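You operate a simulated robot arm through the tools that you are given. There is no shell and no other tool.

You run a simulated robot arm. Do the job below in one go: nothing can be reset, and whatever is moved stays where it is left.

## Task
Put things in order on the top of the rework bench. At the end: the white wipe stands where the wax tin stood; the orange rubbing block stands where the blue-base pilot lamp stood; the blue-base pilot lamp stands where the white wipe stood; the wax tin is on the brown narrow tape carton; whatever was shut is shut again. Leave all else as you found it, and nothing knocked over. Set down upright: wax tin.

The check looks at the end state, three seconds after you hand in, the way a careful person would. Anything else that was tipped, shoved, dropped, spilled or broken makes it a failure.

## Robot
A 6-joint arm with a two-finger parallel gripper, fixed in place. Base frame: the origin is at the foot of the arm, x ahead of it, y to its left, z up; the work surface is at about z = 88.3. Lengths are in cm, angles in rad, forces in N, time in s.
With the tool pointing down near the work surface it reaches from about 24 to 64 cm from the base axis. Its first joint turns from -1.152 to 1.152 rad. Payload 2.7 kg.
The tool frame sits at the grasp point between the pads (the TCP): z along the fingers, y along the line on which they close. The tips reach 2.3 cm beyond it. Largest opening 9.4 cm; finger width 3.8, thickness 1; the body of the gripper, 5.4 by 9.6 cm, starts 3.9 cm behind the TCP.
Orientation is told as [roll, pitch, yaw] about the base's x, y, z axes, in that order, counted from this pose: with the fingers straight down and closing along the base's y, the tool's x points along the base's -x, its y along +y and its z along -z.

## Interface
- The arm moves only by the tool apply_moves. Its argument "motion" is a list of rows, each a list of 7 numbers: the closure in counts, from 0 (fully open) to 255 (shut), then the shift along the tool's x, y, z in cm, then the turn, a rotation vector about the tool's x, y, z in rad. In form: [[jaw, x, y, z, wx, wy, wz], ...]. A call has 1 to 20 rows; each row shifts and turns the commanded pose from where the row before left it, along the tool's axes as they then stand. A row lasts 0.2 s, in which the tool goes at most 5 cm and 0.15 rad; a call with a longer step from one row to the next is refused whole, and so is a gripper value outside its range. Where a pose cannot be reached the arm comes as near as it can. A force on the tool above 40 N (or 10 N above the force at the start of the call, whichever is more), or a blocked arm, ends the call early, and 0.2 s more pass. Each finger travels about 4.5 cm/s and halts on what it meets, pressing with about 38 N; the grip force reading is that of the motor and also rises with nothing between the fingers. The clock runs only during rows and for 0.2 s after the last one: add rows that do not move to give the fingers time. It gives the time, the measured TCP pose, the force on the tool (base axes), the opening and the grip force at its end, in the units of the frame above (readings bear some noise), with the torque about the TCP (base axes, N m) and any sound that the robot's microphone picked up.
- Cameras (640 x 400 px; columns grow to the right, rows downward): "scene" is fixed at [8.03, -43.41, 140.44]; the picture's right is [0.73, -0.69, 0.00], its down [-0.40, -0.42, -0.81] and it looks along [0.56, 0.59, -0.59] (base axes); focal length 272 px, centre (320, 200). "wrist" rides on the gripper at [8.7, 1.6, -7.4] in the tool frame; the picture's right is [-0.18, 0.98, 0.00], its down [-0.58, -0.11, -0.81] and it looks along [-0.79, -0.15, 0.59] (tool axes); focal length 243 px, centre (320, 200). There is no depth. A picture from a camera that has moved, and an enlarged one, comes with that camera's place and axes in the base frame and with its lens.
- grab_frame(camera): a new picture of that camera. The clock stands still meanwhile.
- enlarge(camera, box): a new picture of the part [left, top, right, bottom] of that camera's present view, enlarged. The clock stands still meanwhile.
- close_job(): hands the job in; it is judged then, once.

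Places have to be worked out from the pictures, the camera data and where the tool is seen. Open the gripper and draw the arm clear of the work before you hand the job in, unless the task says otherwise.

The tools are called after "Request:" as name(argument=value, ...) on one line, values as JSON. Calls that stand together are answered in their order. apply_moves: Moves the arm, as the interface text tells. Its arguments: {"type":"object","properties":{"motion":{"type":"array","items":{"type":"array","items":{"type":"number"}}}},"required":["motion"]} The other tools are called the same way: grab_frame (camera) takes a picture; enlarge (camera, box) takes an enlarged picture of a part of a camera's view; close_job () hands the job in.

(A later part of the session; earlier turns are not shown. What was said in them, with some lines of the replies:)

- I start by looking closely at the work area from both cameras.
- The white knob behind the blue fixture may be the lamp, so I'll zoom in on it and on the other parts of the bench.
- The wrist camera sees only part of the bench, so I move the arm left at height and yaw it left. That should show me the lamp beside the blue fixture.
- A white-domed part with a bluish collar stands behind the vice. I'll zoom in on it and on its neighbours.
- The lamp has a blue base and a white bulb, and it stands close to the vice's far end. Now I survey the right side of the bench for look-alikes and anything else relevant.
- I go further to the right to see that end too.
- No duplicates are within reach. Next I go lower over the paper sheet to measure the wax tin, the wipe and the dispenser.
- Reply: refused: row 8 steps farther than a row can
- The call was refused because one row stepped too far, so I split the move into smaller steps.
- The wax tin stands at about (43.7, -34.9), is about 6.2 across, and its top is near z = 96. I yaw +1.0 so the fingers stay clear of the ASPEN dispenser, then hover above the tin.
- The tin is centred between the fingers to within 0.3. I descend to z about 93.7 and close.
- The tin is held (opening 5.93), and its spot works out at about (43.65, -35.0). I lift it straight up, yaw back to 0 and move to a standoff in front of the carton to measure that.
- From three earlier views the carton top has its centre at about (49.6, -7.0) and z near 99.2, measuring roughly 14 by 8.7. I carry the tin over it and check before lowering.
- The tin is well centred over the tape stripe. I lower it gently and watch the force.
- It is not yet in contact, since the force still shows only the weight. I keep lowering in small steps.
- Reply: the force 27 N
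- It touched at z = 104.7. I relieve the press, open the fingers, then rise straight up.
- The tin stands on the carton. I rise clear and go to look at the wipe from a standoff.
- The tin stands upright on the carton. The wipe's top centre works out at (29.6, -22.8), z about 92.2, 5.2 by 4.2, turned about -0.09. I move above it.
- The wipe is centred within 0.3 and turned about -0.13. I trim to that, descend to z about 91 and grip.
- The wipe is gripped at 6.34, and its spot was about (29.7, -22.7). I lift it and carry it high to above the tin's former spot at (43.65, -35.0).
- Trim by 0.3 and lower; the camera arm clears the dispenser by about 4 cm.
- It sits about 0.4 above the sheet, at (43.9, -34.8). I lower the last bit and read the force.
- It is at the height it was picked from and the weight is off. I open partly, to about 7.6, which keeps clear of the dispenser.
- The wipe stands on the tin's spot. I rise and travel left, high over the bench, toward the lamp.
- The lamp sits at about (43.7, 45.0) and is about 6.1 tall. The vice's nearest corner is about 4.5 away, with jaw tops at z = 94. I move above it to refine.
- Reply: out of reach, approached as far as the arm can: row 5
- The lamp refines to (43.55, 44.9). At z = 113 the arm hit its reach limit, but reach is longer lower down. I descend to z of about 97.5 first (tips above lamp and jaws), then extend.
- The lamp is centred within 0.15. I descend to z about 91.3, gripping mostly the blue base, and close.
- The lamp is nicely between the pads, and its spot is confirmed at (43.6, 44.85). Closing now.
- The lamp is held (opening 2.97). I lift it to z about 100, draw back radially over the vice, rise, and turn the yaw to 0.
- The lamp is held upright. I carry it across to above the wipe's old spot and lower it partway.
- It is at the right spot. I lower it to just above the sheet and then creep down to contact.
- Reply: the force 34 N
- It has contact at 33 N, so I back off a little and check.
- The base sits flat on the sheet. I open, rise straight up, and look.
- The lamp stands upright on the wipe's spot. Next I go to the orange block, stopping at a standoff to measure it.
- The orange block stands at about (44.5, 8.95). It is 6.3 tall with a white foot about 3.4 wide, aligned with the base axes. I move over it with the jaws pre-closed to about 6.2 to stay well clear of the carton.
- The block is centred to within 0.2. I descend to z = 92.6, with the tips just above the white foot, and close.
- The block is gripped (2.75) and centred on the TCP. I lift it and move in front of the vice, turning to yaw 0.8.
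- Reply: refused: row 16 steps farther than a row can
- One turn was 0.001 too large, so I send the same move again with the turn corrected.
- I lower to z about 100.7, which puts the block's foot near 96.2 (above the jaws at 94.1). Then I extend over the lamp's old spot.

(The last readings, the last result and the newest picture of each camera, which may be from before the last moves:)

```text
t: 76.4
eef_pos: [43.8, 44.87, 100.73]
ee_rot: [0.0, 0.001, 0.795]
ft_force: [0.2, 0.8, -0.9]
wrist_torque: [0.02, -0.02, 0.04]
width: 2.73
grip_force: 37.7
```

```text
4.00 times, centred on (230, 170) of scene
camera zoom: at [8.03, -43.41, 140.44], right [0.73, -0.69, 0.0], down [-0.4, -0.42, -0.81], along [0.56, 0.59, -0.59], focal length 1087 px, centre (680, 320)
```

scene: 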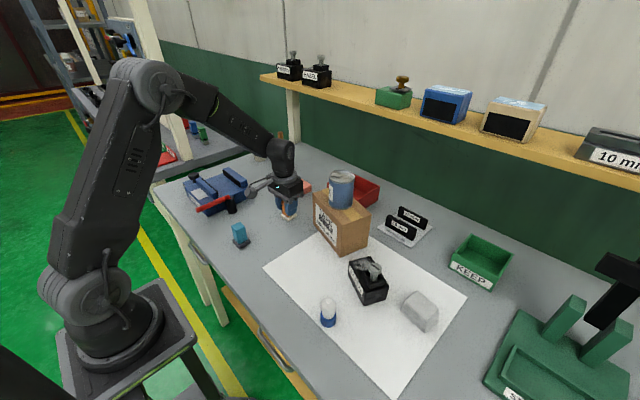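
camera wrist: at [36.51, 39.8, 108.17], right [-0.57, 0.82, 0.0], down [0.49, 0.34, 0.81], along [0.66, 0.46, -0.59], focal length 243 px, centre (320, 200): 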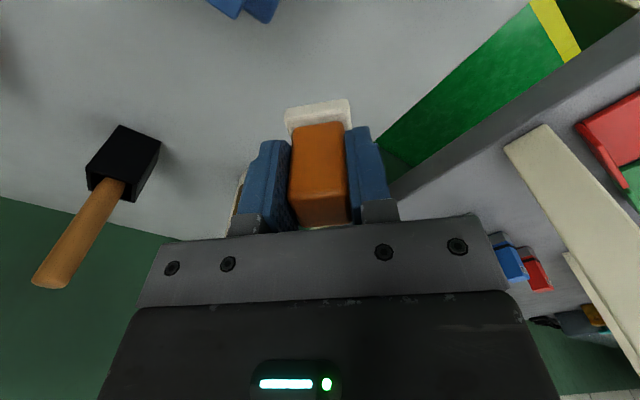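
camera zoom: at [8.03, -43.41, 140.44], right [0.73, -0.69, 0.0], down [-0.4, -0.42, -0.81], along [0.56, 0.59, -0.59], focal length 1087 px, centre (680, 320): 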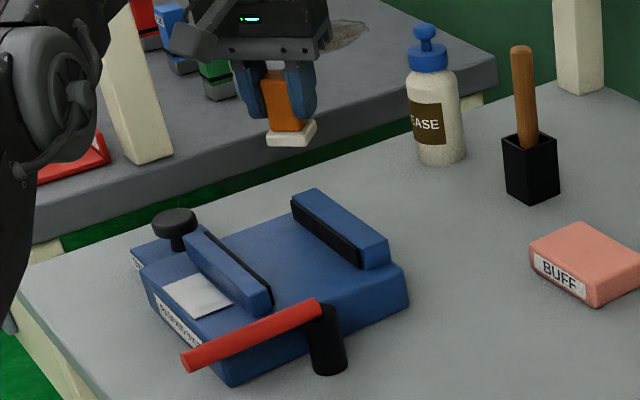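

I'm above the spot, and the block is level. I lower to just above the bench.

Request:
apply_moves(motion=[[255, 0.1, 0, 2.5, 0, 0, 0], [255, 0, 0, 2.5, 0, 0, 0], [255, 0, 0, 1.7, 0, 0, 0], [255, 0, 0, 0.6, 0, 0, 0], [255, 0, 0, 0, 0, 0, 0]])

Request:
grab_frame(camera="wrist")

Request:
enlarge(camera="scene", box=[180, 120, 280, 220])

```text
t: 77.6
eef_pos: [43.44, 45.04, 93.52]
ee_rot: [0.0, -0.001, 0.794]
ft_force: [0.8, -0.2, -0.2]
wrist_torque: [0.0, -0.03, 0.0]
width: 2.76
grip_force: 38.1
```

```text
taken
camera wrist: at [36.19, 39.89, 100.83], right [-0.57, 0.82, 0.0], down [0.48, 0.34, 0.81], along [0.66, 0.46, -0.59], focal length 243 px, centre (320, 200)
```

wrist: 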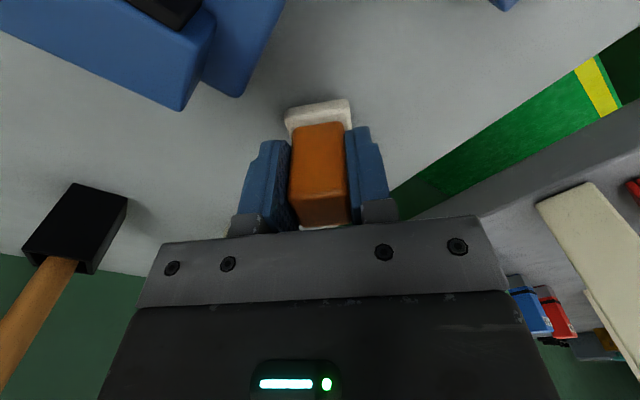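

```text
4.00 times, centred on (230, 170) of scene
camera zoom: at [8.03, -43.41, 140.44], right [0.73, -0.69, 0.0], down [-0.4, -0.42, -0.81], along [0.56, 0.59, -0.59], focal length 1087 px, centre (680, 320)
```

zoom: 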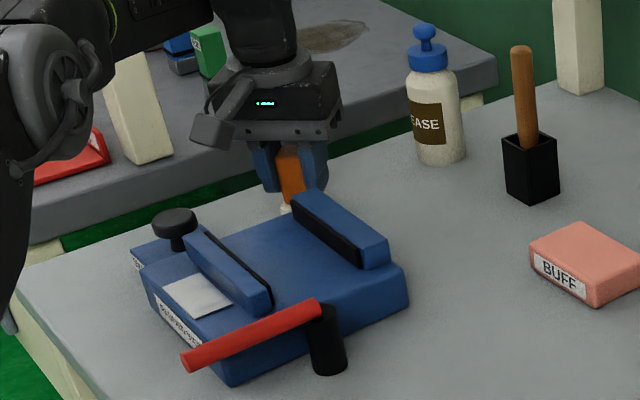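

It is still about 0.6 above contact and the position is right. I creep down.

Request:
apply_moves(motion=[[255, 0, 0, 0.3, 0, 0, 0], [255, 0, 0, 0.15, 0, 0, 0], [255, 0, 0, 0, 0, 0, 0]])

```text
t: 78.4
eef_pos: [43.47, 44.94, 92.91]
ee_rot: [0.0, -0.001, 0.794]
ft_force: [0.6, 0.2, -0.4]
wrist_torque: [0.01, 0.0, 0.03]
width: 2.72
grip_force: 37.7
```

There is no contact yet, so I take one small step more.

Request:
apply_moves(motion=[[255, 0, 0, 0.1, 0, 0, 0], [255, 0, 0, 0, 0, 0, 0]])

```text
t: 79.0
eef_pos: [43.58, 44.8, 93.05]
ee_rot: [0.0, -0.003, 0.794]
ft_force: [0.1, 0.5, -0.1]
wrist_torque: [0.0, -0.01, -0.05]
width: 2.74
grip_force: 38.3
```

Still free, by the force reading. Another small step.

Request:
apply_moves(motion=[[255, 0, 0, 0.1, 0, 0, 0], [255, 0, 0, 0, 0, 0, 0]])

```text
t: 79.6
eef_pos: [43.34, 44.85, 92.76]
ee_rot: [0.0, -0.002, 0.794]
ft_force: [0.0, 0.9, 0.8]
wrist_torque: [0.01, 0.01, 0.0]
width: 2.75
grip_force: 38.4
```

Request:
apply_moves(motion=[[255, 0, 0, 0.08, 0, 0, 0], [255, 0, 0, 0, 0, 0, 0]])

```text
t: 80.2
eef_pos: [43.47, 44.88, 92.73]
ee_rot: [-0.002, 0.0, 0.794]
ft_force: [0.0, -0.9, -0.9]
wrist_torque: [-0.03, 0.02, -0.03]
width: 2.7
grip_force: 37.8
```

I forgot the note ahead of my last step: it showed no contact either. The reading is z about 92.73 with no load, so I go on 0.1 further.

Request:
apply_moves(motion=[[255, 0, 0, 0.1, 0, 0, 0], [255, 0, 0, 0, 0, 0, 0]])

Request:
enlarge(camera="wrist", box=[240, 60, 400, 180])

```text
t: 80.8
eef_pos: [43.37, 44.98, 92.69]
ee_rot: [0.0, 0.0, 0.794]
ft_force: [0.3, -0.2, 1.7]
wrist_torque: [0.02, 0.01, 0.01]
width: 2.74
grip_force: 37.9
```

```text
3.33 times, centred on (320, 120) of wrist
camera zoom: at [36.13, 39.8, 100.14], right [-0.57, 0.82, 0.0], down [0.48, 0.34, 0.81], along [0.66, 0.46, -0.59], focal length 809 px, centre (320, 467)
```

zoom: 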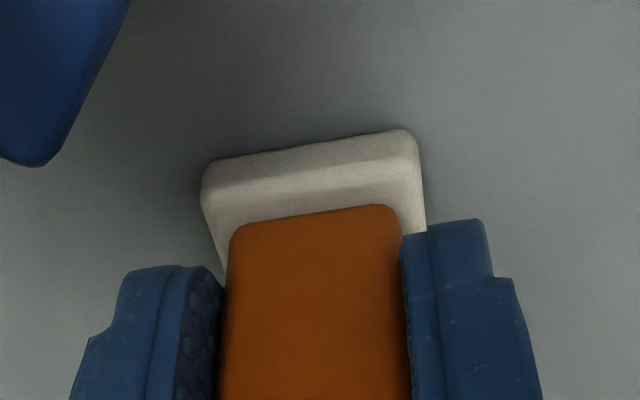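

The shadow closes up under the foot and the force turns positive, so it is on the bench. I open to 7.9 and rise straight up.

Request:
apply_moves(motion=[[200, 0, 0, 0, 0, 0, 0], [150, 0, 0, 0, 0, 0, 0], [90, 0, 0, 0, 0, 0, 0], [40, 0, 0, 0, 0, 0, 0], [40, 0, 0, 0, 0, 0, 0], [40, 0, 0, 0, 0, 0, 0], [40, 0, 0, -1, 0, 0, 0], [40, 0, 0, -2.5, 0, 0, 0], [40, 0, 0, -3.5, 0, 0, 0], [40, 3, 0, 0, 0, 0, 0], [40, 4.5, 0, 0, 0, 0, 0], [40, 4.5, 0, 0, 0, 0, 0], [40, 0, 0, -4, 0, 0, 0], [40, 0, 0, -4, 0, 0, 0], [0, 0, 0, -4, 0, 0, 0], [0, 0, 0, 0, 0, 0, 0]])

Request:
grab_frame(camera="wrist")

Request:
enlarge(camera="wrist", box=[240, 40, 440, 180])

Request:
grab_frame(camera="scene")

```text
t: 84.2
eef_pos: [35.01, 36.41, 111.78]
ee_rot: [-0.001, -0.002, 0.794]
ft_force: [0.3, -0.4, -0.1]
wrist_torque: [-0.03, 0.01, -0.01]
width: 9.39
grip_force: 0.1
```

```text
taken
camera wrist: at [27.75, 31.23, 119.2], right [-0.57, 0.82, 0.0], down [0.48, 0.34, 0.81], along [0.66, 0.46, -0.59], focal length 243 px, centre (320, 200)
```

wrist: 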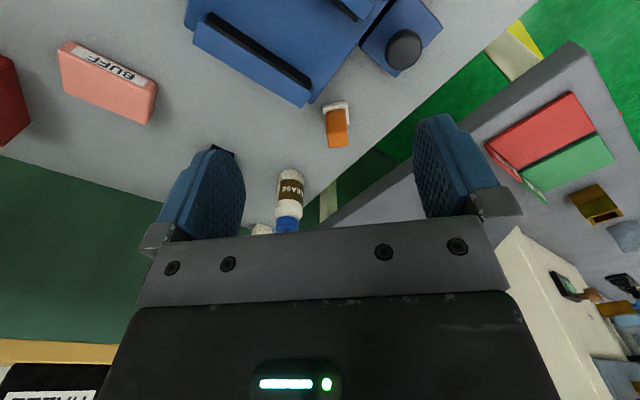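

```text
2.86 times, centred on (340, 110) of wrist
camera zoom: at [27.75, 31.23, 119.2], right [-0.57, 0.82, 0.0], down [0.48, 0.34, 0.81], along [0.66, 0.46, -0.59], focal length 693 px, centre (263, 457)
```

zoom: 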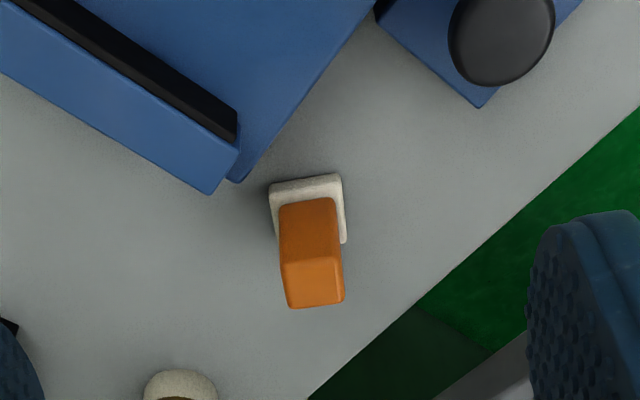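

```text
taken
```

scene: 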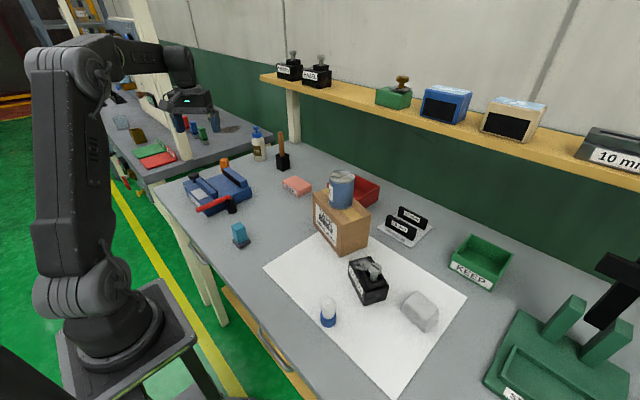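

The orange block stands on the lamp's old spot at about (43.6, 45.0), and everything else looks undisturbed. I draw the arm up and back, clear of the work, and take a last look.

Request:
apply_moves(motion=[[0, 0, 0, -4.5, 0, 0, 0], [0, 0, 0, -4.5, 0, 0, 0], [0, 0, 0, -4.5, 0, 0, 0], [0, 4.5, 0, 0, 0, 0, 0], [0, 4.5, 0, 0, 0, 0, 0], [0, 4.5, 0, 0, 0, 0, 0], [0, 0, 0, 0, 0, 0, 0.149], [0, 0, 0, 0, 0, 0, 0.149], [0, 0, 0, 0, 0, 0, 0.149], [0, 0, 0, 0, 0, 0, 0.149], [0, 0, 0, 0, 0, 0, 0.149], [0, 0, -4, 0, 0, 0, 0], [0, 0, -4, 0, 0, 0, 0], [0, 0, -4, 0, 0, 0, 0], [0, 0, 0, 0, 0, 0, 0]])

Request:
grab_frame(camera="wrist")

Request:
grab_frame(camera="scene")

Request:
enlarge(camera="scene", box=[280, 160, 480, 350])

Request:
enlarge(camera="scene", box=[140, 120, 340, 260])

```text
t: 87.4
eef_pos: [26.1, 14.5, 125.25]
ee_rot: [0.001, 0.0, 0.051]
ft_force: [-0.4, -0.1, -0.3]
wrist_torque: [-0.03, 0.0, 0.01]
width: 9.41
grip_force: 0.1
```

```text
taken
camera wrist: at [17.35, 15.69, 132.62], right [0.14, 0.99, 0.0], down [0.59, -0.08, 0.81], along [0.8, -0.11, -0.59], focal length 243 px, centre (320, 200)
```

wrist: 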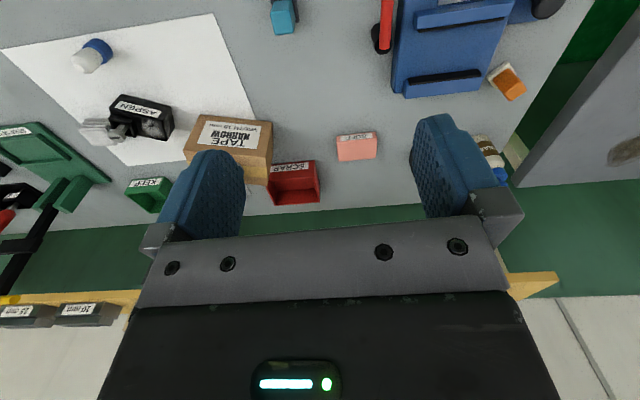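

```text
taken
```

scene: 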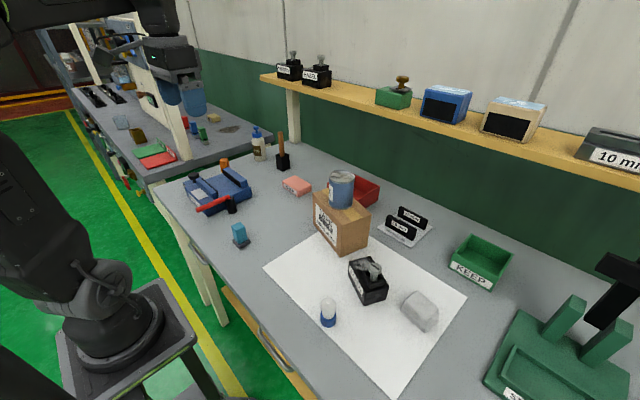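

```text
2.11 times, centred on (380, 255) of scene
camera zoom: at [8.03, -43.41, 140.44], right [0.73, -0.69, 0.0], down [-0.4, -0.42, -0.81], along [0.56, 0.59, -0.59], focal length 572 px, centre (194, 84)
```

zoom: 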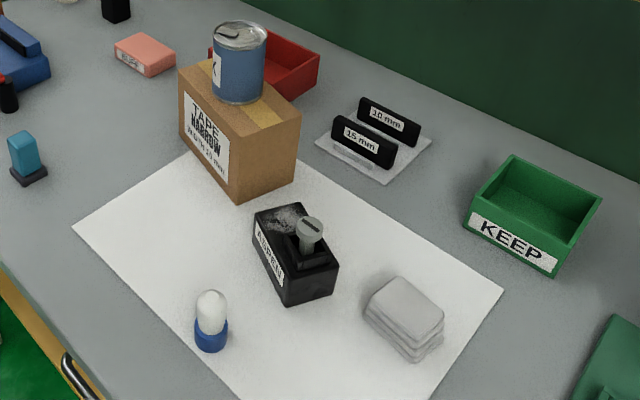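

```text
2.86 times, centred on (240, 190) of scene
camera zoom: at [8.03, -43.41, 140.44], right [0.73, -0.69, 0.0], down [-0.4, -0.42, -0.81], along [0.56, 0.59, -0.59], focal length 777 px, centre (549, 229)
```

zoom: 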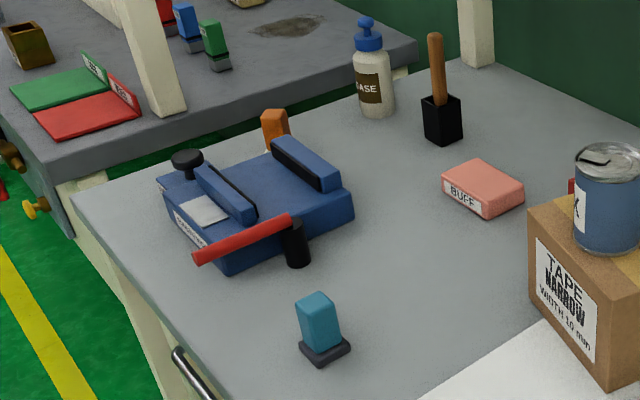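

All four items are in their places and upright. The rest matches the first pictures, the gripper is open and the arm is clear, so I hand in.

Request:
close_job()

```text
The job is handed in.
```

I moved all four items to their places and handed the job in. I haven't seen the check's verdict. In the last pictures everything stood upright, and nothing else on the bench looked moved.

| Item | Where it stands now | Position (x, y, cm) |
|---|---|---|
| Wax tin | upright on the brown narrow tape carton, near its centre | about (49.6, -7.0) |
| White wipe | where the wax tin stood | about (43.6, -34.8), within about 0.7 cm |
| Blue-base pilot lamp | where the white wipe stood | about (29.9, -22.7) |
| Orange rubbing block | where the lamp stood, beside the blue vice | about (43.6, 45.0) |

- **Block turned:** the orange block is rotated about 45° from how it stood before. I set it down at that angle so the gripper would clear the vice.
- **Nothing to shut:** I didn't open anything, so there was nothing to close again.
- **Arm:** the gripper is open, and the arm is drawn up and back, clear of the work.
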